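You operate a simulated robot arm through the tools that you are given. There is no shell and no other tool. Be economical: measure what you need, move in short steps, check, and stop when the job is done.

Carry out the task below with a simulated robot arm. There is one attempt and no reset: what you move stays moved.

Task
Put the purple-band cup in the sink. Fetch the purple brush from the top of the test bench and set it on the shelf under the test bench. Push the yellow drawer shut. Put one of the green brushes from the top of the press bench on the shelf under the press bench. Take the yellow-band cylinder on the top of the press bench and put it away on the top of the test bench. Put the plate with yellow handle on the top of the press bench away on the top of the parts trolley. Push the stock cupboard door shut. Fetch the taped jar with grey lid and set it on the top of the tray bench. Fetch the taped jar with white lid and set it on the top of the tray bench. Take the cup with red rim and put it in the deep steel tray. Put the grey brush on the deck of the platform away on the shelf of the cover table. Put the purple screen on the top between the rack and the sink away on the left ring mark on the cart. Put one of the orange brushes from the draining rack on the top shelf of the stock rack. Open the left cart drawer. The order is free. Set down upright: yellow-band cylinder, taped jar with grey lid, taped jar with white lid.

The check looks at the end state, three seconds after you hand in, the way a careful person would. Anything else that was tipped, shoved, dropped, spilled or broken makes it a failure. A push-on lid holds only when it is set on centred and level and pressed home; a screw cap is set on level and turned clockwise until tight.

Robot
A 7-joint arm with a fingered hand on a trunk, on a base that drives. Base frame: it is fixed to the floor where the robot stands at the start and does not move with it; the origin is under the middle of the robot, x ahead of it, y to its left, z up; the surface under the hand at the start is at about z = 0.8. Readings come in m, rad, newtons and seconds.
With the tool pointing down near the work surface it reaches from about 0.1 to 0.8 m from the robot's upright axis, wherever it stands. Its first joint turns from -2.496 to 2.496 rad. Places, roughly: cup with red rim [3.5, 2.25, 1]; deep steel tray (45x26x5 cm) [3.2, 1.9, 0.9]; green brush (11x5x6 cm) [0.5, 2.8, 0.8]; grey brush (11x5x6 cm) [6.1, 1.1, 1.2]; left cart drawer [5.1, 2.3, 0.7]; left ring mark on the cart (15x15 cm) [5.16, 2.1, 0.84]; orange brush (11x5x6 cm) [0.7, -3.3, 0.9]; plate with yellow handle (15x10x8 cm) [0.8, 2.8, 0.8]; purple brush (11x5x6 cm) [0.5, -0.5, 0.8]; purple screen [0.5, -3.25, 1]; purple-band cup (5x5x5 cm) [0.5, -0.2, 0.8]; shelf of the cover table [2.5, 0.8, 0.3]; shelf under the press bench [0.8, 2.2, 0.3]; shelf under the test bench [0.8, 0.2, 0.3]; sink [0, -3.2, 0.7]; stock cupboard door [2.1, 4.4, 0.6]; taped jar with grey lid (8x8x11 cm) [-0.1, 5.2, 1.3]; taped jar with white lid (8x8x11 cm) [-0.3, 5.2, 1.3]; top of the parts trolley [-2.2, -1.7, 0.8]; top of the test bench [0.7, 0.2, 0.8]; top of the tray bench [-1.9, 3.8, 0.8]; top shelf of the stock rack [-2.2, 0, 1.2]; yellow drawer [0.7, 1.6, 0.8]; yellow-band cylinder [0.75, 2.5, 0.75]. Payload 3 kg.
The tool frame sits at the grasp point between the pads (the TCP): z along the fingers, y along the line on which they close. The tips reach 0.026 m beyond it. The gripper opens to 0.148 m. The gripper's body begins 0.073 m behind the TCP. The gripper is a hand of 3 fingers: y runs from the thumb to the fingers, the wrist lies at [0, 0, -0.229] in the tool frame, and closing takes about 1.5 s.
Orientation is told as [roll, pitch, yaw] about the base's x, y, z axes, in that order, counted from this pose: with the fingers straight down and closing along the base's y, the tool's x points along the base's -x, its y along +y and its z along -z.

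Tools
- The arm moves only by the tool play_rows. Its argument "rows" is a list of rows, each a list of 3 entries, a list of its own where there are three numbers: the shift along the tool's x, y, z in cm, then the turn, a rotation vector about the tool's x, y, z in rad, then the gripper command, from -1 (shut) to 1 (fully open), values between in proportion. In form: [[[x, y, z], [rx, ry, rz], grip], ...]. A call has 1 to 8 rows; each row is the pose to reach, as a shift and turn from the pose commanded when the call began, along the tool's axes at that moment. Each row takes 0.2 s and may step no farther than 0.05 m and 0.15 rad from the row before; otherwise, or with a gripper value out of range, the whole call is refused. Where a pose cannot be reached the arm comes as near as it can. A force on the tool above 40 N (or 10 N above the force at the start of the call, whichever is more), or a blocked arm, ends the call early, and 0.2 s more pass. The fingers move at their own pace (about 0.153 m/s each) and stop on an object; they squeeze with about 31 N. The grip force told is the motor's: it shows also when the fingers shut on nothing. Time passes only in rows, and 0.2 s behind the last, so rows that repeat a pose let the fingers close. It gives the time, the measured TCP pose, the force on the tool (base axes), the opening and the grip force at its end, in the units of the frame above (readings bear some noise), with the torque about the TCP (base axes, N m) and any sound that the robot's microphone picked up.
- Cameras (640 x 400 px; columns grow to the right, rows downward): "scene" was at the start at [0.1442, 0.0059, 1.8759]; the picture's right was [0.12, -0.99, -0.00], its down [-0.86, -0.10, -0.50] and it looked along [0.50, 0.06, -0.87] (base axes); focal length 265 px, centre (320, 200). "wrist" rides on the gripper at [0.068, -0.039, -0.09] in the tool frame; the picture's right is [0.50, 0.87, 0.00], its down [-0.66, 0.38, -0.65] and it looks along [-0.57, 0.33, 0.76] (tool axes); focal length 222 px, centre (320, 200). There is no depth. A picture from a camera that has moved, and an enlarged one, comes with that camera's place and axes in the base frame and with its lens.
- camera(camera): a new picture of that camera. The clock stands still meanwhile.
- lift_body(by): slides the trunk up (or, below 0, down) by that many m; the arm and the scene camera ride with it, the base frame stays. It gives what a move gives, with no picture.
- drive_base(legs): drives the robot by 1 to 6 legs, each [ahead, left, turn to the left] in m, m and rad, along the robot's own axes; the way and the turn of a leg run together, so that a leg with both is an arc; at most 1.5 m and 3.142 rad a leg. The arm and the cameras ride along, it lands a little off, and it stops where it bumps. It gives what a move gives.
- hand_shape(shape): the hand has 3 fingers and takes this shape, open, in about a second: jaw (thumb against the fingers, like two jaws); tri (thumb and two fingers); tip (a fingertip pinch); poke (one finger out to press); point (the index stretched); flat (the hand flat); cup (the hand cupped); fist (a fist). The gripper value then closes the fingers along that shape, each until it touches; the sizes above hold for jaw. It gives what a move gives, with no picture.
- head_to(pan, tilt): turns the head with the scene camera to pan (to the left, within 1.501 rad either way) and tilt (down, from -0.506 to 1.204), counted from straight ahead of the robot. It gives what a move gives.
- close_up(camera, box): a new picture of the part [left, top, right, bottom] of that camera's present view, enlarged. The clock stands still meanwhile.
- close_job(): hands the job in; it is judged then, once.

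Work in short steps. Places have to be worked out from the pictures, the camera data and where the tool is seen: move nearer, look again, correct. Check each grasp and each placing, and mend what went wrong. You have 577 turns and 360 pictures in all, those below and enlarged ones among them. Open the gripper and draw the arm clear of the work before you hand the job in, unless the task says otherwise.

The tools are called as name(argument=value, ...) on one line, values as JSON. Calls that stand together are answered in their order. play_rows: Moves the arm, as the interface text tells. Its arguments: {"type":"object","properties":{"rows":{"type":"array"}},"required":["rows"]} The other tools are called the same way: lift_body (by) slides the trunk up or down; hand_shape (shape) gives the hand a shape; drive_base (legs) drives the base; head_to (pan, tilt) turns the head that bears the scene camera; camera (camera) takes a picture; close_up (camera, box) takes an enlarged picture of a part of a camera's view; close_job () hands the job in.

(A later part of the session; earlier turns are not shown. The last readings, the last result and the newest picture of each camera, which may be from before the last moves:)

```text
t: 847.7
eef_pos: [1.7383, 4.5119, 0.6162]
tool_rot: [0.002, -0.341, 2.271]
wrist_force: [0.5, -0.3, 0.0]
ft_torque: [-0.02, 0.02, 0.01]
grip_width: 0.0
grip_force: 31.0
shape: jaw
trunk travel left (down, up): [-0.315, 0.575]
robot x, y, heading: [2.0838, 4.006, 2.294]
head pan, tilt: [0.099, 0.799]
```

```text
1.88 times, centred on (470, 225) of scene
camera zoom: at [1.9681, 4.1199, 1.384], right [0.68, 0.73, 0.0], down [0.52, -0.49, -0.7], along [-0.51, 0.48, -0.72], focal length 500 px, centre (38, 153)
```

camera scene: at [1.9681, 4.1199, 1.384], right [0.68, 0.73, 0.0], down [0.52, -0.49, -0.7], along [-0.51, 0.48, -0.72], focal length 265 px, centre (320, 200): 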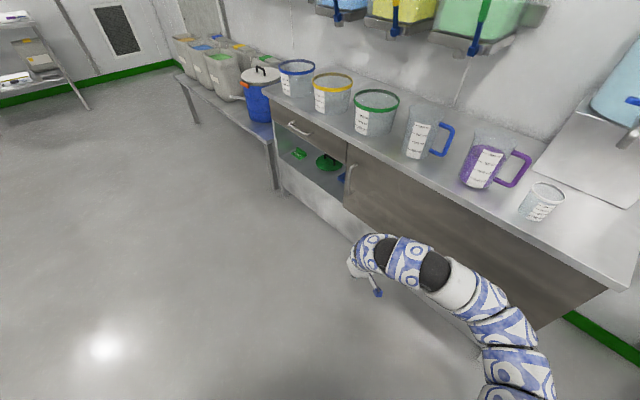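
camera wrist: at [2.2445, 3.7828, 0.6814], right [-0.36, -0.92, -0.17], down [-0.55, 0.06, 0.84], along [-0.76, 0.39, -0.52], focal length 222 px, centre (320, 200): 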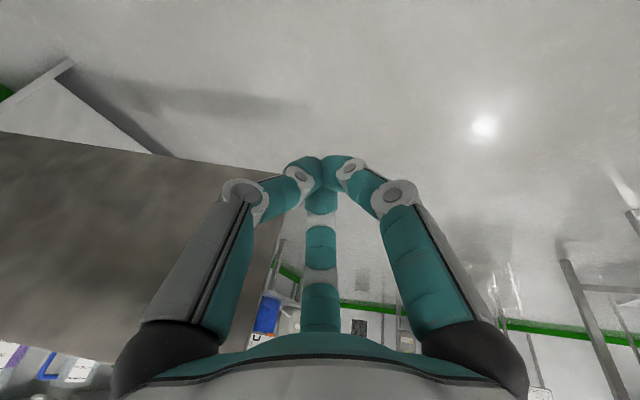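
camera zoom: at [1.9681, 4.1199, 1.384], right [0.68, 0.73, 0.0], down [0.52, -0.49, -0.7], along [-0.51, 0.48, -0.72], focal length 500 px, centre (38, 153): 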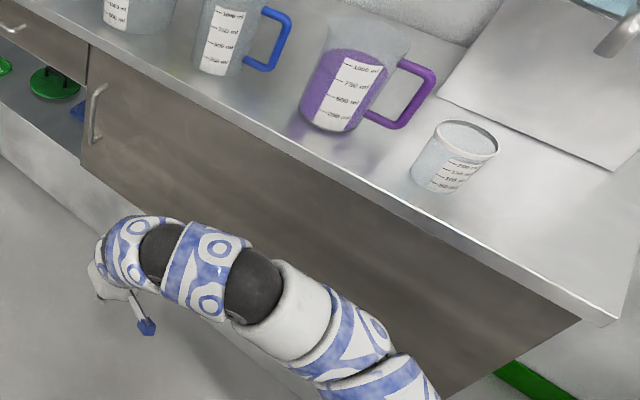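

Door is shut flush. Next the jars on the wall shelf near (-0.2,5.2,1.3). Move to open floor, raise the trunk, and put the hand into the horizontal "finger on top" pose.

drive_base(legs=[[-0.5, 0, 0], [0, 0.7, -0.72]])

play_rows(rows=[[[0, 0, 0], [0, 0.12, 0], 0], [[0, 0, 0], [0, 0.24, 0], 0], [[0, 0, 0], [0, 0.34, 0], 0], [[0, 0, 0], [0, 0.34, 0.14], 0], [[0, 0, 0], [0, 0.34, 0.28], 0], [[0, 0, 0], [0, 0.34, 0.42], 0]])

play_rows(rows=[[[0, 0, 0], [0, 0, 0.145], 0], [[0, 0, 0], [0, 0, 0.29], 0], [[0, 0, 0], [0, 0, 0.435], 0], [[0, 0, 0], [0, 0, 0.58], 0], [[0, 0, 0], [0, 0, 0.725], 0], [[0, 0, 0], [0, 0, 0.87], 0], [[0, 0, 0], [0, 0, 1.015], 0], [[0, 0, 0], [0, 0, 1.15], 0]])

play_rows(rows=[[[0, 0, 0], [-0.145, 0, 0], 0], [[0, 0, 0], [-0.29, 0, 0], 0], [[0, 0, 0], [-0.435, 0, 0], 0], [[0, 0, 0], [-0.58, 0, 0], 0], [[0, 0, 0], [-0.725, 0, 0], 0], [[0, 0, 0], [-0.87, 0, 0], 0], [[0, 0, 0], [-1.015, 0, 0], 0], [[0, 0, 0], [-1.16, 0, 0], 0]])

play_rows(rows=[[[0, 0, 0], [-0.145, 0, 0], 0], [[0, 0, 0], [-0.29, 0, 0], 0]])

```text
t: 854.1
eef_pos: [1.8492, 3.9948, 0.619]
tool_rot: [-0.001, -0.342, 1.543]
wrist_force: [0.2, 0.4, -0.4]
ft_torque: [-0.01, 0.02, -0.02]
grip_width: 0.0
grip_force: 31.0
shape: jaw
trunk travel left (down, up): [-0.315, 0.575]
robot x, y, heading: [1.7656, 3.3881, 1.558]
head pan, tilt: [0.099, 0.799]
```

```text
t: 855.5
eef_pos: [1.8487, 3.9952, 0.6181]
tool_rot: [0.068, 0.018, 1.129]
wrist_force: [-0.2, 0.5, -0.1]
ft_torque: [0.02, -0.01, 0.03]
grip_width: 0.0741
grip_force: 0.1
shape: jaw
out of reach, approached as far as the arm can: row 3
trunk travel left (down, up): [-0.315, 0.575]
robot x, y, heading: [1.7686, 3.3868, 1.557]
head pan, tilt: [0.099, 0.799]
```

```text
t: 857.3
eef_pos: [1.8495, 3.9938, 0.6181]
tool_rot: [0.011, 0.07, -0.021]
wrist_force: [-0.1, 0.4, -0.4]
ft_torque: [0.01, 0.02, -0.01]
grip_width: 0.0736
grip_force: 0.1
shape: jaw
trunk travel left (down, up): [-0.315, 0.575]
robot x, y, heading: [1.7664, 3.389, 1.562]
head pan, tilt: [0.099, 0.799]
```

```text
t: 859.3
eef_pos: [1.6808, 4.0718, 0.7529]
tool_rot: [1.228, 0.096, 0.515]
wrist_force: [0.2, -0.1, 0.5]
ft_torque: [0.0, -0.01, 0.02]
grip_width: 0.0741
grip_force: 0.1
shape: jaw
out of reach, approached as far as the arm can: row 3, 4, 5, 6, 7, 8
trunk travel left (down, up): [-0.315, 0.575]
robot x, y, heading: [1.7646, 3.3867, 1.561]
head pan, tilt: [0.099, 0.799]
stopped in row 8: the arm was blocked; the commanded pose is now the measured one
```

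```text
t: 859.9
eef_pos: [1.6812, 4.0738, 0.7537]
tool_rot: [1.523, 0.096, 0.514]
wrist_force: [-0.3, 0.0, -0.3]
ft_torque: [0.02, 0.0, -0.04]
grip_width: 0.0739
grip_force: 0.0
shape: jaw
trunk travel left (down, up): [-0.315, 0.575]
robot x, y, heading: [1.7684, 3.3886, 1.555]
head pan, tilt: [0.099, 0.799]
```

camera(camera="scene")

```text
92 pictures are left
camera scene: at [1.7584, 3.5468, 1.384], right [1.0, 0.09, 0.0], down [0.06, -0.71, -0.7], along [-0.06, 0.69, -0.72], focal length 265 px, centre (320, 200)
```

scene: 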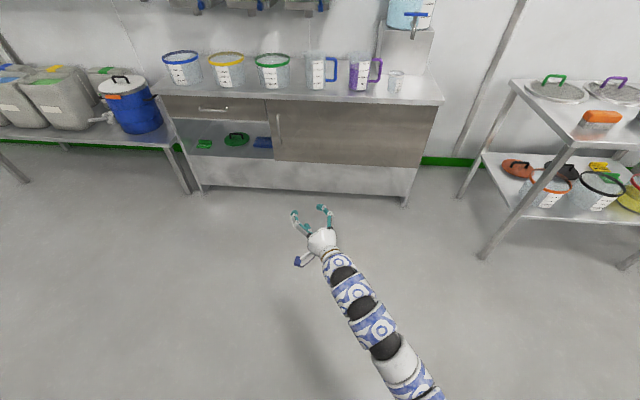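

Arm is stretched and pointing a bit left. Rotate the pointing back to +y and then roll to "finger on top".

play_rows(rows=[[[0, 0, -3], [0, -0.13, 0], 0.3], [[0, 0, -6], [0, -0.26, 0], 0.3], [[0, 0, -8], [0, -0.39, 0], 0.3], [[0, 0, -8], [0, -0.51, 0], 0.3]])

play_rows(rows=[[[0, 0, 0], [0, 0, -0.145], 0.3], [[0, 0, 0], [0, 0, -0.29], 0.3], [[0, 0, 0], [0, 0, -0.435], 0.3], [[0, 0, 0], [0, 0, -0.58], 0.3], [[0, 0, 0], [0, 0, -0.725], 0.3], [[0, 0, 0], [0, 0, -0.87], 0.3], [[0, 0, 0], [0, 0, -1.047], 0.3]])

camera(camera="scene")

```text
t: 860.9
eef_pos: [1.7209, 4.0034, 0.756]
tool_rot: [1.476, 0.06, 0.006]
wrist_force: [-0.5, 0.3, 0.2]
ft_torque: [-0.02, -0.02, 0.01]
grip_width: 0.0959
grip_force: 0.1
shape: jaw
trunk travel left (down, up): [-0.315, 0.575]
robot x, y, heading: [1.7634, 3.3913, 1.563]
head pan, tilt: [0.099, 0.799]
```

```text
refused: row 7 steps farther than a row can; nothing moved
```

```text
91 pictures are left
camera scene: at [1.7585, 3.5468, 1.384], right [1.0, 0.09, 0.0], down [0.06, -0.71, -0.7], along [-0.06, 0.69, -0.72], focal length 265 px, centre (320, 200)
```

scene: 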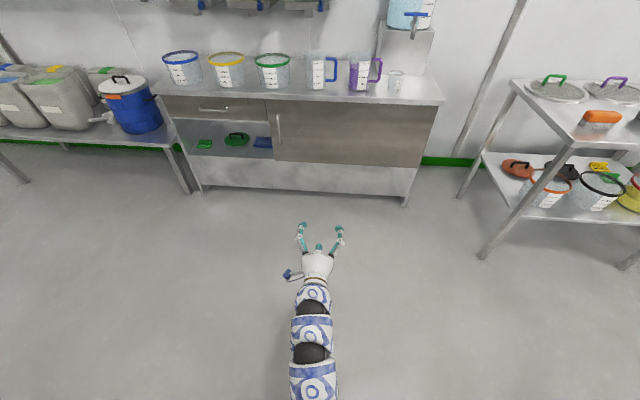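

play_rows(rows=[[[0, 0, 0], [0, 0, -0.148], 0.3], [[0, 0, 0], [0, 0, -0.296], 0.3], [[0, 0, 0], [0, 0, -0.444], 0.3], [[0, 0, 0], [0, 0, -0.592], 0.3], [[0, 0, 0], [0, 0, -0.74], 0.3], [[0, 0, 0], [0, 0, -0.888], 0.3], [[0, 0, 0], [0, 0, -1.036], 0.3], [[0, 0, 0], [0, 0, -1.047], 0.3]])

lift_body(by=0.4)

lift_body(by=0.17)

drive_base(legs=[[0.1, 1.0, 0], [0.1, 0.9, 0]])

head_to(pan=0.0, tilt=0.4)

camera(camera="scene")

```text
t: 862.7
eef_pos: [1.7207, 4.003, 0.7556]
tool_rot: [1.405, -0.984, 0.151]
wrist_force: [-0.3, -0.5, 0.0]
ft_torque: [0.01, -0.01, 0.01]
grip_width: 0.0959
grip_force: 0.0
shape: jaw
trunk travel left (down, up): [-0.315, 0.575]
robot x, y, heading: [1.7662, 3.3866, 1.555]
head pan, tilt: [0.099, 0.799]
```

```text
t: 866.5
eef_pos: [1.7205, 4.0041, 1.1574]
tool_rot: [1.406, -0.983, 0.149]
wrist_force: [-1.4, -0.7, -0.3]
ft_torque: [-0.01, -0.01, -0.03]
grip_width: 0.0959
grip_force: 0.0
shape: jaw
trunk travel left (down, up): [-0.715, 0.175]
robot x, y, heading: [1.765, 3.3866, 1.561]
head pan, tilt: [0.099, 0.799]
```

```text
t: 868.4
eef_pos: [1.7213, 4.0036, 1.3275]
tool_rot: [1.403, -0.983, 0.151]
wrist_force: [0.5, -0.1, 0.4]
ft_torque: [0.03, 0.0, 0.0]
grip_width: 0.0959
grip_force: 0.1
shape: jaw
trunk travel left (down, up): [-0.885, 0.005]
robot x, y, heading: [1.7654, 3.3875, 1.56]
head pan, tilt: [0.099, 0.799]
```

```text
t: 878.0
eef_pos: [-0.1738, 4.2279, 1.3267]
tool_rot: [1.405, -0.982, 0.141]
wrist_force: [0.4, -0.6, -0.7]
ft_torque: [0.02, -0.02, 0.0]
grip_width: 0.0961
grip_force: 0.1
shape: jaw
trunk travel left (down, up): [-0.885, 0.005]
robot x, y, heading: [-0.1339, 3.6107, 1.549]
head pan, tilt: [0.099, 0.799]
```

```text
t: 878.9
eef_pos: [-0.1737, 4.2285, 1.3273]
tool_rot: [1.405, -0.982, 0.141]
wrist_force: [-0.7, -0.4, 0.0]
ft_torque: [0.02, 0.02, -0.03]
grip_width: 0.096
grip_force: 0.1
shape: jaw
trunk travel left (down, up): [-0.885, 0.005]
robot x, y, heading: [-0.1331, 3.6124, 1.554]
head pan, tilt: [0.0, 0.4]
```

```text
90 pictures are left
camera scene: at [-0.1319, 3.7834, 1.989], right [1.0, -0.02, 0.0], down [-0.01, -0.39, -0.92], along [0.02, 0.92, -0.39], focal length 265 px, centre (320, 200)
```

scene: 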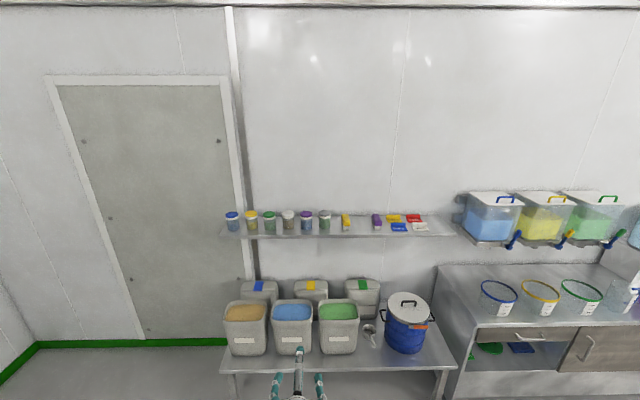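

close_up(camera="scene", box=[210, 190, 370, 260])

```text
4.00 times, centred on (290, 225) of scene
camera zoom: at [-0.1319, 3.7834, 1.989], right [1.0, -0.02, 0.0], down [-0.01, -0.39, -0.92], along [0.02, 0.92, -0.39], focal length 1062 px, centre (440, 100)
```

zoom: 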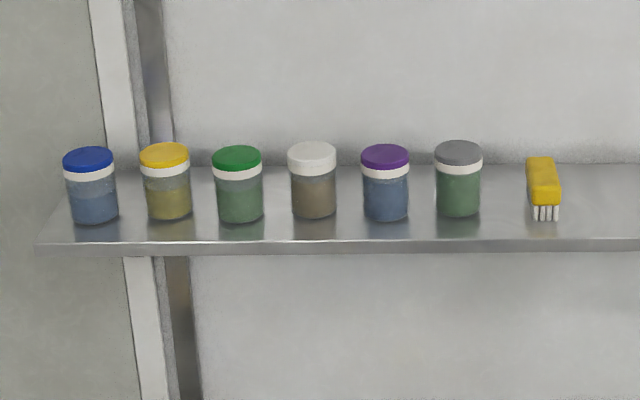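

Jars identified: grey lid at about (-0.077,5.11), white lid at (-0.284,5.11), z 1.25–1.36. Align for the grey one and close in, opening set to ~9 cm.

play_rows(rows=[[[0, 0, 0], [0, 0, 0], 0.2], [[0, 0, 0], [0, 0, 0], 0.2]])

drive_base(legs=[[0.0, -0.09, 0.017], [0.6, 0, 0]])

head_to(pan=0.0, tilt=0.6)

close_up(camera="scene", box=[240, 130, 400, 330])

camera(camera="wrist")

```text
t: 879.5
eef_pos: [-0.1747, 4.228, 1.3275]
tool_rot: [1.403, -0.982, 0.14]
wrist_force: [0.0, -0.3, 0.5]
ft_torque: [0.0, 0.0, -0.02]
grip_width: 0.0893
grip_force: 0.1
shape: jaw
trunk travel left (down, up): [-0.885, 0.005]
robot x, y, heading: [-0.1318, 3.6088, 1.556]
head pan, tilt: [0.0, 0.4]
```

```text
t: 883.6
eef_pos: [-0.0948, 4.8235, 1.3276]
tool_rot: [1.403, -0.985, 0.163]
wrist_force: [-0.3, 0.3, 0.5]
ft_torque: [0.01, -0.01, 0.05]
grip_width: 0.0893
grip_force: 0.2
shape: jaw
trunk travel left (down, up): [-0.885, 0.005]
robot x, y, heading: [-0.0357, 4.2069, 1.569]
head pan, tilt: [0.0, 0.4]
```

```text
t: 884.3
eef_pos: [-0.0943, 4.8244, 1.3284]
tool_rot: [1.404, -0.985, 0.158]
wrist_force: [0.1, -0.2, 0.3]
ft_torque: [0.01, 0.01, 0.02]
grip_width: 0.0895
grip_force: 0.0
shape: jaw
trunk travel left (down, up): [-0.885, 0.005]
robot x, y, heading: [-0.0428, 4.2075, 1.572]
head pan, tilt: [0.0, 0.6]
```

```text
2.00 times, centred on (320, 230) of scene
camera zoom: at [-0.0442, 4.3753, 1.971], right [1.0, 0.0, 0.0], down [0.0, -0.56, -0.83], along [0.0, 0.83, -0.56], focal length 531 px, centre (320, 140)
```

zoom: 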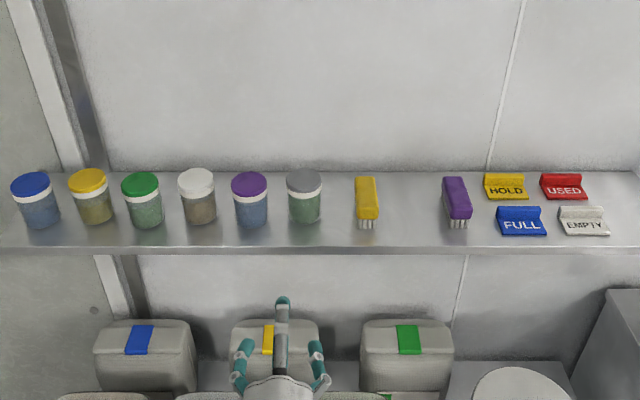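

```text
87 pictures are left
camera wrist: at [-0.0973, 4.7263, 1.2587], right [-1.0, -0.02, 0.06], down [0.06, -0.58, 0.81], along [0.02, 0.81, 0.58], focal length 222 px, centre (320, 200)
```

wrist: 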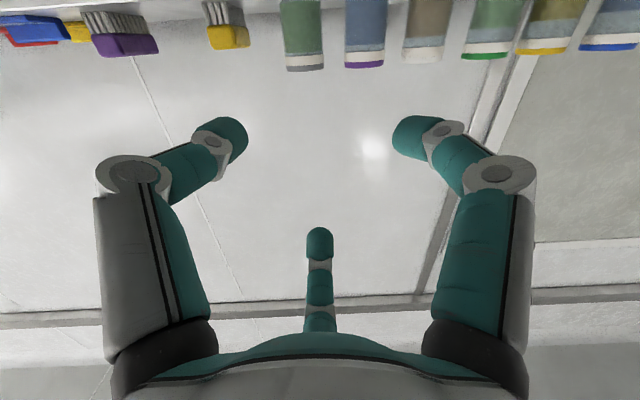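

drive_base(legs=[[0, -0.018, 0]])

drive_base(legs=[[0.2, 0, 0]])

head_to(pan=0.0, tilt=0.8)

close_up(camera="scene", box=[240, 100, 400, 300])

camera(camera="wrist")

```text
t: 885.1
eef_pos: [-0.0747, 4.823, 1.3275]
tool_rot: [1.404, -0.979, 0.158]
wrist_force: [0.2, 0.1, -0.5]
ft_torque: [0.04, 0.0, 0.01]
grip_width: 0.0895
grip_force: 0.0
shape: jaw
trunk travel left (down, up): [-0.885, 0.005]
robot x, y, heading: [-0.0277, 4.2118, 1.573]
head pan, tilt: [0.0, 0.6]
```

```text
t: 886.7
eef_pos: [-0.076, 5.0254, 1.3268]
tool_rot: [1.402, -0.983, 0.161]
wrist_force: [-0.4, 0.4, 0.4]
ft_torque: [-0.02, -0.01, -0.03]
grip_width: 0.0894
grip_force: 0.1
shape: jaw
trunk travel left (down, up): [-0.885, 0.005]
robot x, y, heading: [-0.0255, 4.41, 1.569]
head pan, tilt: [0.0, 0.6]
```

```text
t: 887.4
eef_pos: [-0.0755, 5.0242, 1.3275]
tool_rot: [1.406, -0.983, 0.158]
wrist_force: [-1.0, 0.2, -0.5]
ft_torque: [0.03, -0.01, -0.01]
grip_width: 0.0895
grip_force: 0.2
shape: jaw
trunk travel left (down, up): [-0.885, 0.005]
robot x, y, heading: [-0.0225, 4.4079, 1.567]
head pan, tilt: [0.0, 0.799]
```

```text
2.00 times, centred on (320, 200) of scene
camera zoom: at [-0.0258, 4.5676, 1.9541], right [1.0, 0.0, 0.0], down [0.0, -0.72, -0.7], along [0.0, 0.7, -0.72], focal length 531 px, centre (320, 200)
```

zoom: 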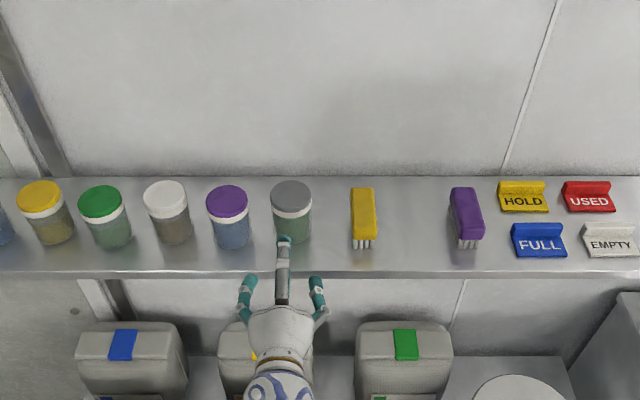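

```text
85 pictures are left
camera wrist: at [-0.0787, 4.9263, 1.2586], right [-1.0, -0.02, 0.06], down [0.06, -0.58, 0.81], along [0.02, 0.81, 0.58], focal length 222 px, centre (320, 200)
```

wrist: 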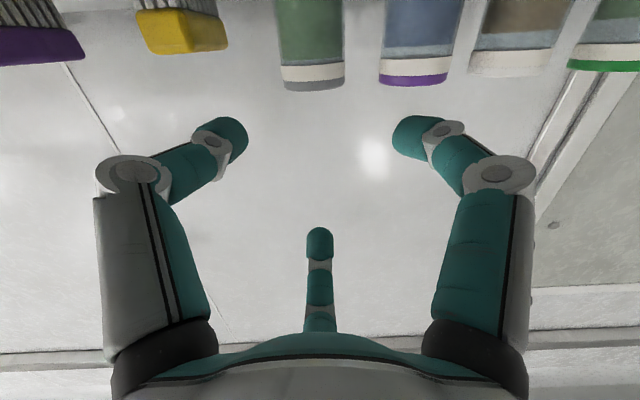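

Aligned with the grey-lid jar (-0.073,5.16). Advance 0.13 m.

drive_base(legs=[[0.13, -0.003, 0]])

camera(camera="wrist")

close_up(camera="scene", box=[240, 150, 400, 300])

```text
t: 888.7
eef_pos: [-0.0724, 5.1553, 1.3254]
tool_rot: [1.401, -0.982, 0.161]
wrist_force: [0.2, 0.5, -0.3]
ft_torque: [0.01, 0.01, -0.02]
grip_width: 0.0896
grip_force: 0.0
shape: jaw
trunk travel left (down, up): [-0.885, 0.005]
robot x, y, heading: [-0.0183, 4.5377, 1.573]
head pan, tilt: [0.0, 0.799]
```

```text
84 pictures are left
camera wrist: at [-0.0758, 5.0584, 1.2578], right [-1.0, -0.02, 0.06], down [0.06, -0.58, 0.81], along [0.02, 0.81, 0.58], focal length 222 px, centre (320, 200)
```

wrist: 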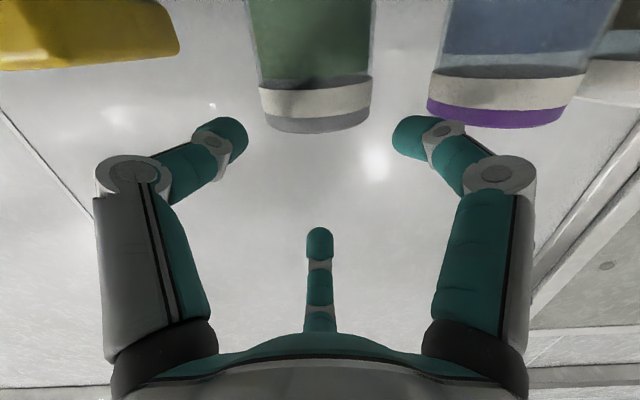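

```text
2.67 times, centred on (320, 225) of scene
camera zoom: at [-0.0226, 4.7006, 1.9538], right [1.0, 0.0, 0.0], down [0.0, -0.72, -0.7], along [0.0, 0.7, -0.72], focal length 708 px, centre (320, 133)
```

zoom: 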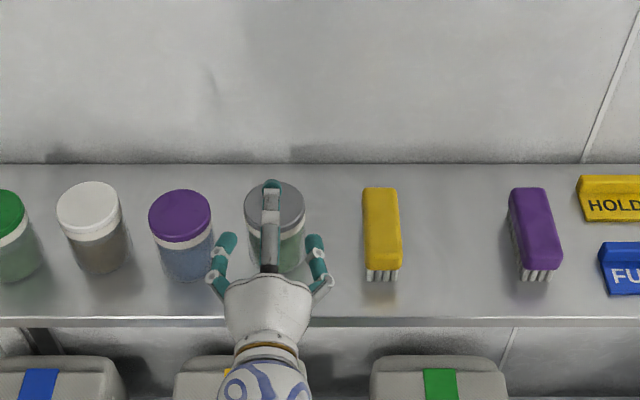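

drive_base(legs=[[0.015, 0, 0]])

play_rows(rows=[[[0, 0, 0], [0, 0, 0], 0.05], [[0, 0, 0], [0, 0, 0], -0.1], [[0, 0, 0], [0, 0, 0], -0.4], [[0, 0, 0], [0, 0, 0], -0.7], [[0, 0, 0], [0, 0, 0], -1], [[0, 0, 0], [0, 0, 0], -1]])

camera(camera="wrist")

close_up(camera="scene", box=[240, 150, 400, 300])

```text
t: 889.5
eef_pos: [-0.0724, 5.1709, 1.327]
tool_rot: [1.401, -0.981, 0.163]
wrist_force: [-0.9, -0.4, -0.3]
ft_torque: [0.01, 0.0, 0.02]
grip_width: 0.0893
grip_force: 0.0
shape: jaw
trunk travel left (down, up): [-0.885, 0.005]
robot x, y, heading: [-0.0198, 4.5559, 1.573]
head pan, tilt: [0.0, 0.799]
```

```text
t: 890.9
eef_pos: [-0.074, 5.1691, 1.3267]
tool_rot: [1.405, -0.982, 0.162]
wrist_force: [0.0, 0.1, -0.7]
ft_torque: [0.01, -0.01, 0.0]
grip_width: 0.0
grip_force: 31.2
shape: jaw
trunk travel left (down, up): [-0.885, 0.005]
robot x, y, heading: [-0.022, 4.5567, 1.572]
head pan, tilt: [0.0, 0.799]
```

```text
82 pictures are left
camera wrist: at [-0.0759, 5.0718, 1.2586], right [-1.0, -0.02, 0.06], down [0.06, -0.58, 0.81], along [0.02, 0.81, 0.58], focal length 222 px, centre (320, 200)
```

wrist: 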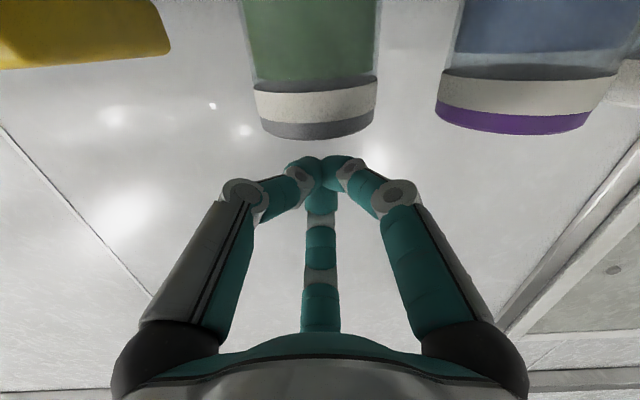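

```text
2.67 times, centred on (320, 225) of scene
camera zoom: at [-0.0226, 4.713, 1.954], right [1.0, 0.0, 0.0], down [0.0, -0.72, -0.7], along [0.0, 0.7, -0.72], focal length 708 px, centre (320, 133)
```

zoom: 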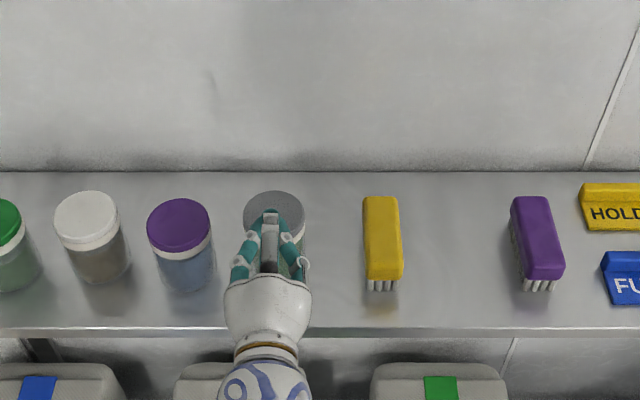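

The fingers closed above/in front: the jar is actually lower (top ≈1.29) and further (y≈5.23). Back off, reopen, lower 7 cm and approach again.

drive_base(legs=[[-0.15, 0, 0]])

play_rows(rows=[[[0, 0, 0], [0, 0, 0], 0.2], [[0, 0, 0], [0, 0, 0], 0.2], [[0, 0, 0], [0, 0, 0], 0.2]])

lift_body(by=-0.075)

camera(camera="wrist")

close_up(camera="scene", box=[240, 100, 400, 300])

```text
t: 892.2
eef_pos: [-0.073, 5.0191, 1.3277]
tool_rot: [1.407, -0.985, 0.158]
wrist_force: [-0.4, 0.4, 0.5]
ft_torque: [-0.03, 0.03, 0.04]
grip_width: 0.0
grip_force: 30.9
shape: jaw
trunk travel left (down, up): [-0.885, 0.005]
robot x, y, heading: [-0.0243, 4.404, 1.569]
head pan, tilt: [0.0, 0.799]
```

```text
t: 893.0
eef_pos: [-0.0732, 5.0196, 1.3286]
tool_rot: [1.405, -0.984, 0.158]
wrist_force: [-0.5, -0.8, -0.5]
ft_torque: [0.0, 0.01, -0.01]
grip_width: 0.0887
grip_force: 0.1
shape: jaw
trunk travel left (down, up): [-0.885, 0.005]
robot x, y, heading: [-0.0225, 4.4066, 1.566]
head pan, tilt: [0.0, 0.799]
```

```text
t: 894.1
eef_pos: [-0.0733, 5.0195, 1.2529]
tool_rot: [1.404, -0.984, 0.16]
wrist_force: [-0.5, -0.4, -0.3]
ft_torque: [0.03, -0.01, -0.01]
grip_width: 0.0883
grip_force: 0.1
shape: jaw
trunk travel left (down, up): [-0.81, 0.08]
robot x, y, heading: [-0.0212, 4.4045, 1.57]
head pan, tilt: [0.0, 0.799]
```

```text
80 pictures are left
camera wrist: at [-0.0758, 4.9217, 1.1835], right [-1.0, -0.02, 0.06], down [0.06, -0.58, 0.81], along [0.02, 0.81, 0.58], focal length 222 px, centre (320, 200)
```

wrist: 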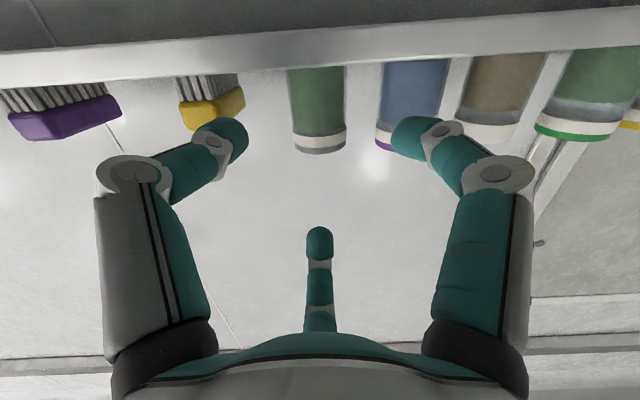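

```text
2.00 times, centred on (320, 200) of scene
camera zoom: at [-0.0228, 4.5628, 1.879], right [1.0, 0.0, 0.0], down [0.0, -0.72, -0.7], along [0.0, 0.7, -0.72], focal length 531 px, centre (320, 200)
```

zoom: 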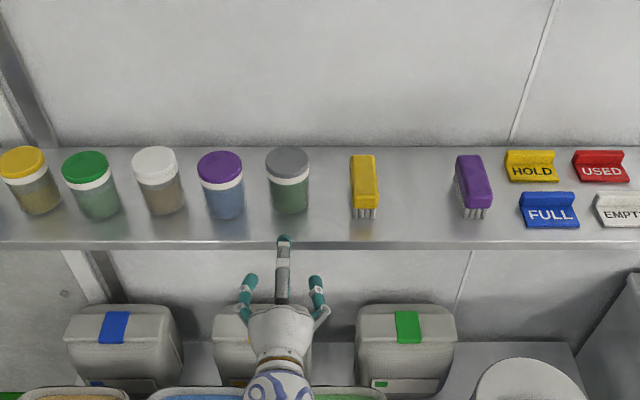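

Raise 1 cm, drive 0.12 m, then extend the arm the rest.

lift_body(by=0.012)

drive_base(legs=[[0.11, 0, 0]])

camera(camera="wrist")

```text
t: 894.7
eef_pos: [-0.0731, 5.0199, 1.2637]
tool_rot: [1.404, -0.984, 0.159]
wrist_force: [-0.7, -0.4, -0.3]
ft_torque: [-0.01, 0.0, 0.01]
grip_width: 0.0885
grip_force: 0.1
shape: jaw
trunk travel left (down, up): [-0.822, 0.068]
robot x, y, heading: [-0.022, 4.4035, 1.568]
head pan, tilt: [0.0, 0.799]
```

```text
t: 895.9
eef_pos: [-0.0726, 5.131, 1.264]
tool_rot: [1.4, -0.982, 0.163]
wrist_force: [0.1, -0.3, 0.1]
ft_torque: [0.04, 0.01, -0.01]
grip_width: 0.0884
grip_force: 0.1
shape: jaw
trunk travel left (down, up): [-0.822, 0.068]
robot x, y, heading: [-0.0224, 4.5142, 1.571]
head pan, tilt: [0.0, 0.799]
```

```text
78 pictures are left
camera wrist: at [-0.0759, 5.0331, 1.1947], right [-1.0, -0.02, 0.06], down [0.06, -0.58, 0.81], along [0.02, 0.81, 0.58], focal length 222 px, centre (320, 200)
```

wrist: 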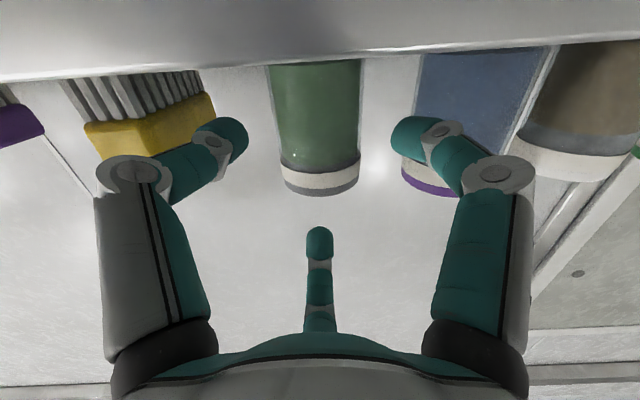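

Raise another 1.5 cm (to clear the shelf edge below the hand), then extend forward with the arm.

lift_body(by=0.016)

play_rows(rows=[[[0, 0, 2], [0, 0, 0], 0.2], [[0, 0, 4], [0, 0, 0], 0.2], [[0, 0, 6], [0, 0, 0], 0.2], [[0, 0, 8.5], [0, 0, 0], 0.2]])

camera(camera="wrist")

close_up(camera="scene", box=[240, 100, 400, 300])

```text
t: 896.6
eef_pos: [-0.0745, 5.1286, 1.2805]
tool_rot: [1.405, -0.982, 0.161]
wrist_force: [0.1, 0.6, -1.8]
ft_torque: [-0.03, -0.02, -0.01]
grip_width: 0.0884
grip_force: 0.1
shape: jaw
trunk travel left (down, up): [-0.838, 0.052]
robot x, y, heading: [-0.0196, 4.5152, 1.57]
head pan, tilt: [0.0, 0.799]
```

```text
t: 897.6
eef_pos: [-0.0756, 5.2148, 1.2725]
tool_rot: [1.406, -0.981, 0.161]
wrist_force: [-0.1, -0.4, -1.0]
ft_torque: [-0.02, 0.02, 0.02]
grip_width: 0.0887
grip_force: 0.0
shape: jaw
trunk travel left (down, up): [-0.838, 0.052]
robot x, y, heading: [-0.0201, 4.5147, 1.573]
head pan, tilt: [0.0, 0.799]
```

```text
77 pictures are left
camera wrist: at [-0.0783, 5.1169, 1.2032], right [-1.0, -0.02, 0.06], down [0.06, -0.58, 0.81], along [0.02, 0.81, 0.58], focal length 222 px, centre (320, 200)
```

wrist: 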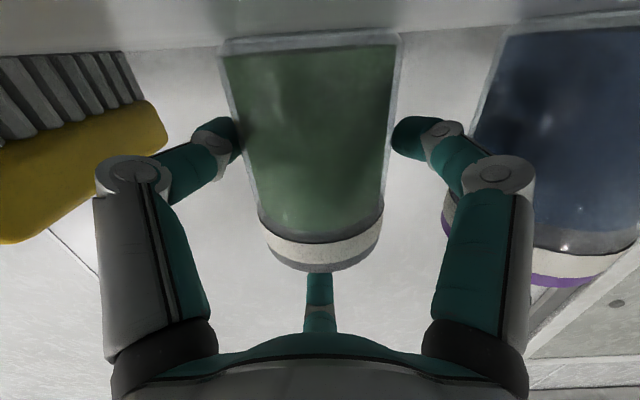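

```text
2.00 times, centred on (320, 200) of scene
camera zoom: at [-0.0229, 4.6732, 1.907], right [1.0, 0.0, 0.0], down [0.0, -0.72, -0.7], along [0.0, 0.7, -0.72], focal length 531 px, centre (320, 200)
```

zoom: 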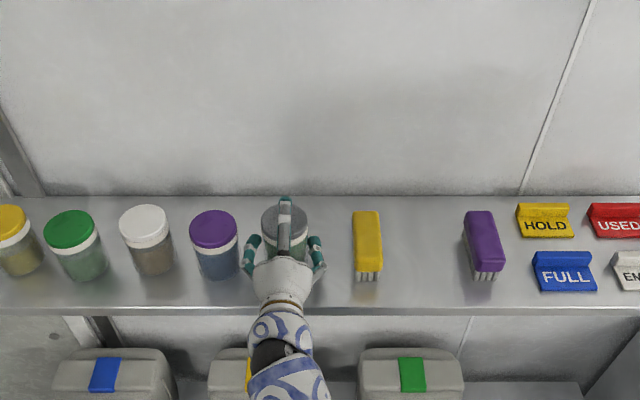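

Jar is well between the fingers now. Close gently.

play_rows(rows=[[[0, 0, 0], [0, 0, 0], 0.05], [[0, 0, 0], [0, 0, 0], -0.1], [[0, 0, 0], [0, 0, 0], -0.3], [[0, 0, 0], [0, 0, 0], -0.6], [[0, 0, 0], [0, 0, 0], -1], [[0, 0, 0], [0, 0, 0], -1]])

camera(camera="wrist")

```text
t: 899.0
eef_pos: [-0.0751, 5.2137, 1.273]
tool_rot: [1.407, -0.983, 0.16]
wrist_force: [2.5, 2.6, 7.3]
ft_torque: [0.3, -0.21, 0.02]
grip_width: 0.0686
grip_force: 31.0
shape: jaw
trunk travel left (down, up): [-0.838, 0.052]
robot x, y, heading: [-0.0203, 4.5166, 1.572]
head pan, tilt: [0.0, 0.799]
```

```text
75 pictures are left
camera wrist: at [-0.0779, 5.1163, 1.2038], right [-1.0, -0.02, 0.06], down [0.06, -0.58, 0.81], along [0.02, 0.81, 0.58], focal length 222 px, centre (320, 200)
```

wrist: 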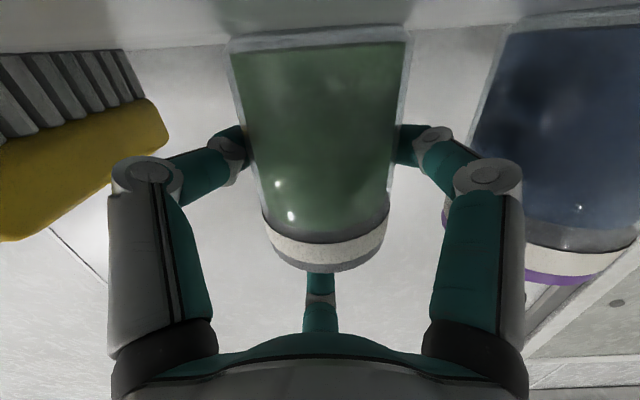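

Gripped. Lift with the trunk 4 cm and back out.

lift_body(by=0.045)

drive_base(legs=[[-0.6, 0, 0]])

camera(camera="wrist")

camera(camera="scene")

```text
t: 899.8
eef_pos: [-0.0758, 5.2148, 1.3163]
tool_rot: [1.403, -0.983, 0.16]
wrist_force: [-0.7, 0.9, -2.7]
ft_torque: [-0.03, -0.03, -0.03]
grip_width: 0.0671
grip_force: 31.1
shape: jaw
trunk travel left (down, up): [-0.883, 0.007]
robot x, y, heading: [-0.0205, 4.5154, 1.569]
head pan, tilt: [0.0, 0.799]
```

```text
t: 903.2
eef_pos: [-0.0756, 4.6128, 1.3169]
tool_rot: [1.406, -0.982, 0.158]
wrist_force: [-0.8, -0.6, -1.7]
ft_torque: [-0.05, -0.01, 0.02]
grip_width: 0.0674
grip_force: 31.3
shape: jaw
trunk travel left (down, up): [-0.883, 0.007]
robot x, y, heading: [-0.019, 3.9184, 1.569]
head pan, tilt: [0.0, 0.799]
```

```text
74 pictures are left
camera wrist: at [-0.0781, 4.5155, 1.2486], right [-1.0, -0.01, 0.06], down [0.06, -0.58, 0.81], along [0.02, 0.81, 0.58], focal length 222 px, centre (320, 200)
```

wrist: 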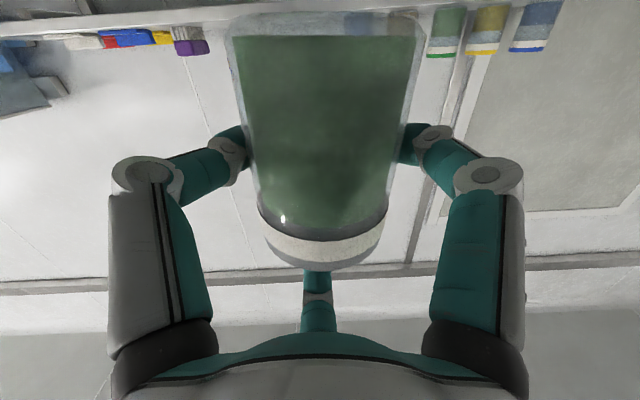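

```text
73 pictures are left
camera scene: at [-0.0235, 4.0714, 1.9521], right [1.0, 0.0, 0.0], down [0.0, -0.72, -0.7], along [0.0, 0.7, -0.72], focal length 265 px, centre (320, 200)
```

scene: 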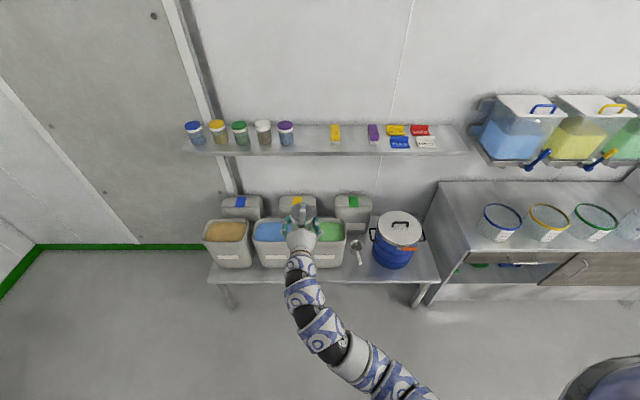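

Grey-lid jar held upright, the others undisturbed. Turn to the west toward the tray bench and look.

drive_base(legs=[[-0.1, 0.3, 0], [0, 0, 1.571]])

head_to(pan=0.0, tilt=0.5)

camera(camera="scene")

```text
t: 909.1
eef_pos: [-1.0223, 3.7733, 1.3172]
tool_rot: [1.405, -0.984, 1.713]
wrist_force: [0.9, 0.7, -1.6]
ft_torque: [0.0, -0.03, -0.01]
grip_width: 0.0669
grip_force: 30.7
shape: jaw
trunk travel left (down, up): [-0.883, 0.007]
robot x, y, heading: [-0.321, 3.8114, 3.122]
head pan, tilt: [0.0, 0.799]
```

```text
t: 909.9
eef_pos: [-1.0218, 3.7727, 1.3164]
tool_rot: [1.403, -0.982, 1.713]
wrist_force: [0.4, -0.3, -1.9]
ft_torque: [0.03, -0.04, 0.02]
grip_width: 0.0669
grip_force: 31.2
shape: jaw
trunk travel left (down, up): [-0.883, 0.007]
robot x, y, heading: [-0.3211, 3.815, 3.119]
head pan, tilt: [0.0, 0.499]
```

```text
72 pictures are left
camera scene: at [-0.4947, 3.8161, 1.9779], right [0.02, 1.0, 0.0], down [0.48, -0.01, -0.88], along [-0.88, 0.02, -0.48], focal length 265 px, centre (320, 200)
```

scene: 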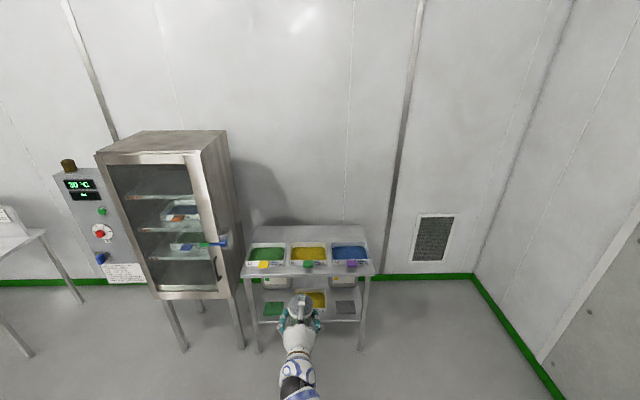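

close_up(camera="scene", box=[220, 210, 400, 340])

```text
3.08 times, centred on (310, 275) of scene
camera zoom: at [-0.4947, 3.8161, 1.9779], right [0.02, 1.0, 0.0], down [0.48, -0.01, -0.88], along [-0.88, 0.02, -0.48], focal length 816 px, centre (351, -31)
```

zoom: 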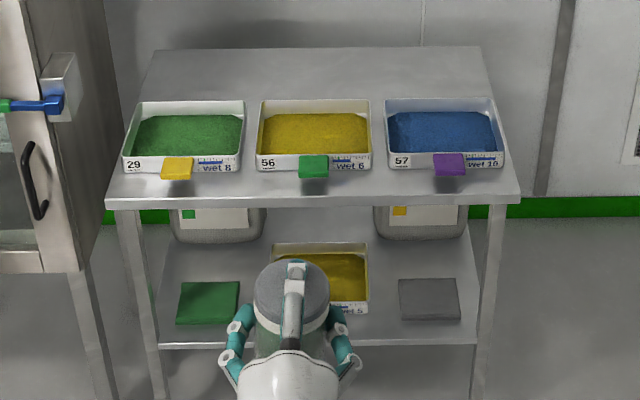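

Top of the bench has three trays; the rear strip (x≈-2.02…-2.23) is free, reachable from the north end. I go to the north side and face south.

drive_base(legs=[[0.3, -0.94, 0.02], [0.35, 0, 0], [0, 0, 1.571]])

head_to(pan=-0.5, tilt=0.7)

camera(camera="scene")

```text
t: 914.0
eef_pos: [-1.2487, 4.5371, 1.3159]
tool_rot: [1.402, -0.987, 1.715]
wrist_force: [-0.2, -1.1, -0.8]
ft_torque: [0.01, -0.02, -0.06]
grip_width: 0.0673
grip_force: 30.8
shape: jaw
trunk travel left (down, up): [-0.883, 0.007]
robot x, y, heading: [-0.5495, 4.5853, 3.119]
head pan, tilt: [0.0, 0.499]
stopped in leg 1: the robot was blocked; the commanded pose is now the measured one
```

```text
t: 914.9
eef_pos: [-1.2504, 4.5408, 1.3175]
tool_rot: [1.404, -0.983, 1.713]
wrist_force: [-0.4, -0.6, -2.4]
ft_torque: [0.01, 0.0, 0.01]
grip_width: 0.067
grip_force: 30.8
shape: jaw
trunk travel left (down, up): [-0.883, 0.007]
robot x, y, heading: [-0.5513, 4.5818, 3.125]
head pan, tilt: [-0.499, 0.7]
```

```text
70 pictures are left
camera scene: at [-0.7056, 4.624, 1.9603], right [0.49, 0.87, 0.0], down [0.56, -0.32, -0.77], along [-0.67, 0.38, -0.64], focal length 265 px, centre (320, 200)
```

scene: 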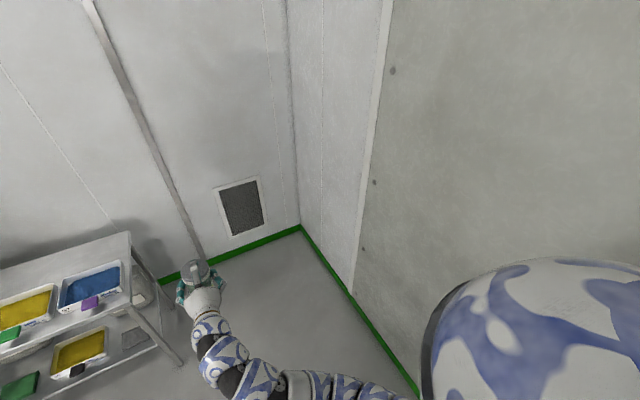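

I touched the bins table while strafing. Move off it, then continue west and turn south; I'll check the bins after.

drive_base(legs=[[0.05, 0.15, 0], [0.5, 0, 0], [0, 0, 1.571]])

drive_base(legs=[[-0.28, -0.3, 0], [0, -0.62, 0]])

head_to(pan=0.0, tilt=0.8)

camera(camera="scene")

```text
t: 922.7
eef_pos: [-1.053, 3.7414, 1.3169]
tool_rot: [1.403, -0.982, -2.987]
wrist_force: [-0.6, -0.8, -1.5]
ft_torque: [0.02, 0.01, -0.01]
grip_width: 0.0669
grip_force: 31.1
shape: jaw
trunk travel left (down, up): [-0.883, 0.007]
robot x, y, heading: [-1.1032, 4.4436, -1.58]
head pan, tilt: [-0.499, 0.7]
```

```text
t: 928.3
eef_pos: [-1.965, 4.0302, 1.3154]
tool_rot: [1.401, -0.984, -2.987]
wrist_force: [-0.4, 0.5, -1.9]
ft_torque: [0.03, 0.02, 0.05]
grip_width: 0.0666
grip_force: 30.9
shape: jaw
trunk travel left (down, up): [-0.883, 0.007]
robot x, y, heading: [-2.0122, 4.7307, -1.574]
head pan, tilt: [-0.499, 0.7]
```

```text
t: 929.2
eef_pos: [-1.9639, 4.0314, 1.3157]
tool_rot: [1.401, -0.982, -2.986]
wrist_force: [0.2, 0.5, -1.2]
ft_torque: [-0.01, 0.03, 0.03]
grip_width: 0.0668
grip_force: 31.3
shape: jaw
trunk travel left (down, up): [-0.883, 0.007]
robot x, y, heading: [-2.012, 4.732, -1.579]
head pan, tilt: [0.0, 0.799]
```

```text
69 pictures are left
camera scene: at [-2.0165, 4.5684, 1.952], right [-1.0, 0.01, 0.0], down [0.01, 0.72, -0.7], along [-0.01, -0.7, -0.72], focal length 265 px, centre (320, 200)
```

scene: 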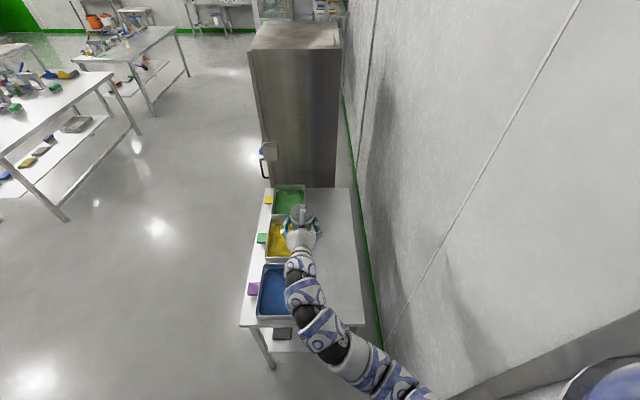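

Rear strip is clear (x≈-1.99…-2.19). I shift to x≈-2.09, y≈3.985 and lower the trunk.

play_rows(rows=[[[-1.9, -2.9, 0], [0, 0, 0], -1], [[-3.8, -5.8, 0], [0, 0, 0], -1]])

drive_base(legs=[[0.04, -0.055, 0]])

lift_body(by=-0.38)

camera(camera="scene")

camera(camera="wrist")

```text
t: 929.8
eef_pos: [-2.0328, 4.03, 1.3163]
tool_rot: [1.403, -0.985, -2.988]
wrist_force: [0.1, 0.3, -1.8]
ft_torque: [0.02, 0.01, -0.01]
grip_width: 0.066
grip_force: 31.6
shape: jaw
trunk travel left (down, up): [-0.883, 0.007]
robot x, y, heading: [-2.0099, 4.7307, -1.573]
head pan, tilt: [0.0, 0.799]
```

```text
t: 930.8
eef_pos: [-2.0884, 3.9893, 1.3157]
tool_rot: [1.401, -0.983, -2.988]
wrist_force: [-0.8, 0.3, -1.6]
ft_torque: [-0.01, -0.01, 0.02]
grip_width: 0.0666
grip_force: 30.6
shape: jaw
trunk travel left (down, up): [-0.883, 0.007]
robot x, y, heading: [-2.0664, 4.6884, -1.579]
head pan, tilt: [0.0, 0.799]
```

```text
t: 934.5
eef_pos: [-2.0879, 3.9895, 0.9363]
tool_rot: [1.401, -0.985, -2.988]
wrist_force: [0.2, 0.3, -0.6]
ft_torque: [0.03, -0.03, 0.02]
grip_width: 0.0664
grip_force: 30.8
shape: jaw
trunk travel left (down, up): [-0.503, 0.387]
robot x, y, heading: [-2.0696, 4.6888, -1.58]
head pan, tilt: [0.0, 0.799]
```

```text
68 pictures are left
camera scene: at [-2.0721, 4.5284, 1.572], right [-1.0, 0.01, 0.0], down [0.01, 0.72, -0.7], along [-0.01, -0.7, -0.72], focal length 265 px, centre (320, 200)
```

scene: 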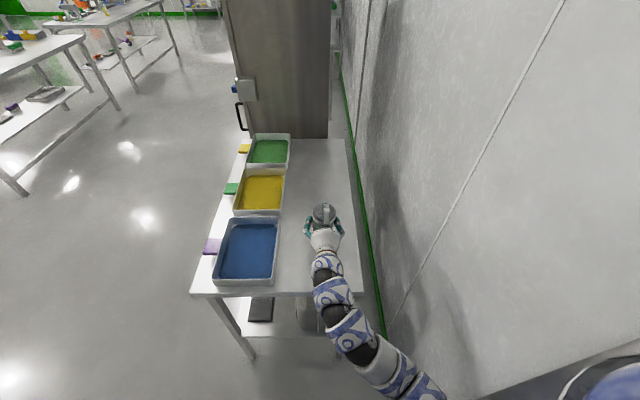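

```text
67 pictures are left
camera wrist: at [-2.0852, 4.0868, 0.8678], right [1.0, 0.01, 0.06], down [-0.05, 0.58, 0.81], along [-0.03, -0.81, 0.58], focal length 222 px, centre (320, 200)
```

wrist: 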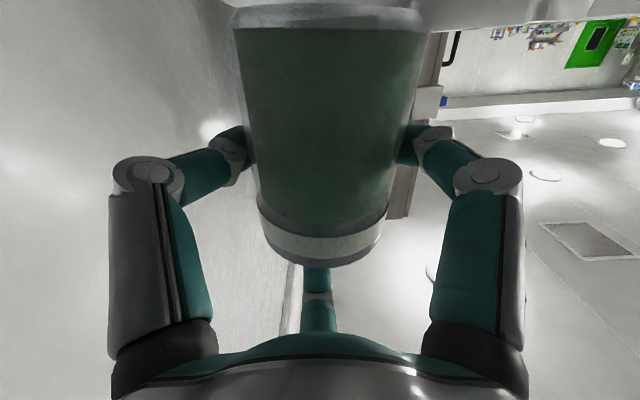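

Clear all round. Lower in small steps to contact.

lift_body(by=-0.05)

lift_body(by=-0.01)

lift_body(by=-0.008)

lift_body(by=-0.006)

```text
t: 935.1
eef_pos: [-2.0876, 3.9902, 0.9127]
tool_rot: [1.428, -0.986, -3.008]
wrist_force: [-2.3, 0.9, 12.0]
ft_torque: [1.53, 0.11, 0.25]
grip_width: 0.0662
grip_force: 31.0
shape: jaw
trunk travel left (down, up): [-0.472, 0.418]
robot x, y, heading: [-2.0671, 4.6914, -1.579]
head pan, tilt: [0.0, 0.799]
stopped: the force on the tool passed its limit at 56 N (the readings are from after the stop); the commanded pose is now the measured one
```

```text
t: 935.5
eef_pos: [-2.0862, 3.9909, 0.914]
tool_rot: [1.449, -0.987, -3.025]
wrist_force: [0.0, -2.6, 12.9]
ft_torque: [1.54, 0.02, 0.17]
grip_width: 0.0665
grip_force: 31.0
shape: jaw
trunk travel left (down, up): [-0.468, 0.422]
robot x, y, heading: [-2.0698, 4.6909, -1.579]
head pan, tilt: [0.0, 0.799]
stopped: the force on the tool passed its limit at 52 N (the readings are from after the stop); the commanded pose is now the measured one
```

```text
t: 935.9
eef_pos: [-2.0855, 3.9897, 0.9155]
tool_rot: [1.467, -0.987, -3.036]
wrist_force: [-0.9, -2.9, 10.6]
ft_torque: [1.15, 0.03, 0.12]
grip_width: 0.0662
grip_force: 30.8
shape: jaw
trunk travel left (down, up): [-0.464, 0.426]
robot x, y, heading: [-2.0711, 4.6919, -1.58]
head pan, tilt: [0.0, 0.799]
stopped: the force on the tool passed its limit at 50 N (the readings are from after the stop); the commanded pose is now the measured one
```

```text
t: 936.3
eef_pos: [-2.0858, 3.9915, 0.9167]
tool_rot: [1.485, -0.988, -3.051]
wrist_force: [-0.6, -3.7, 10.6]
ft_torque: [1.02, -0.03, 0.04]
grip_width: 0.0663
grip_force: 31.0
shape: jaw
trunk travel left (down, up): [-0.461, 0.429]
robot x, y, heading: [-2.0652, 4.6932, -1.575]
head pan, tilt: [0.0, 0.799]
stopped: the force on the tool passed its limit at 48 N (the readings are from after the stop); the commanded pose is now the measured one
```

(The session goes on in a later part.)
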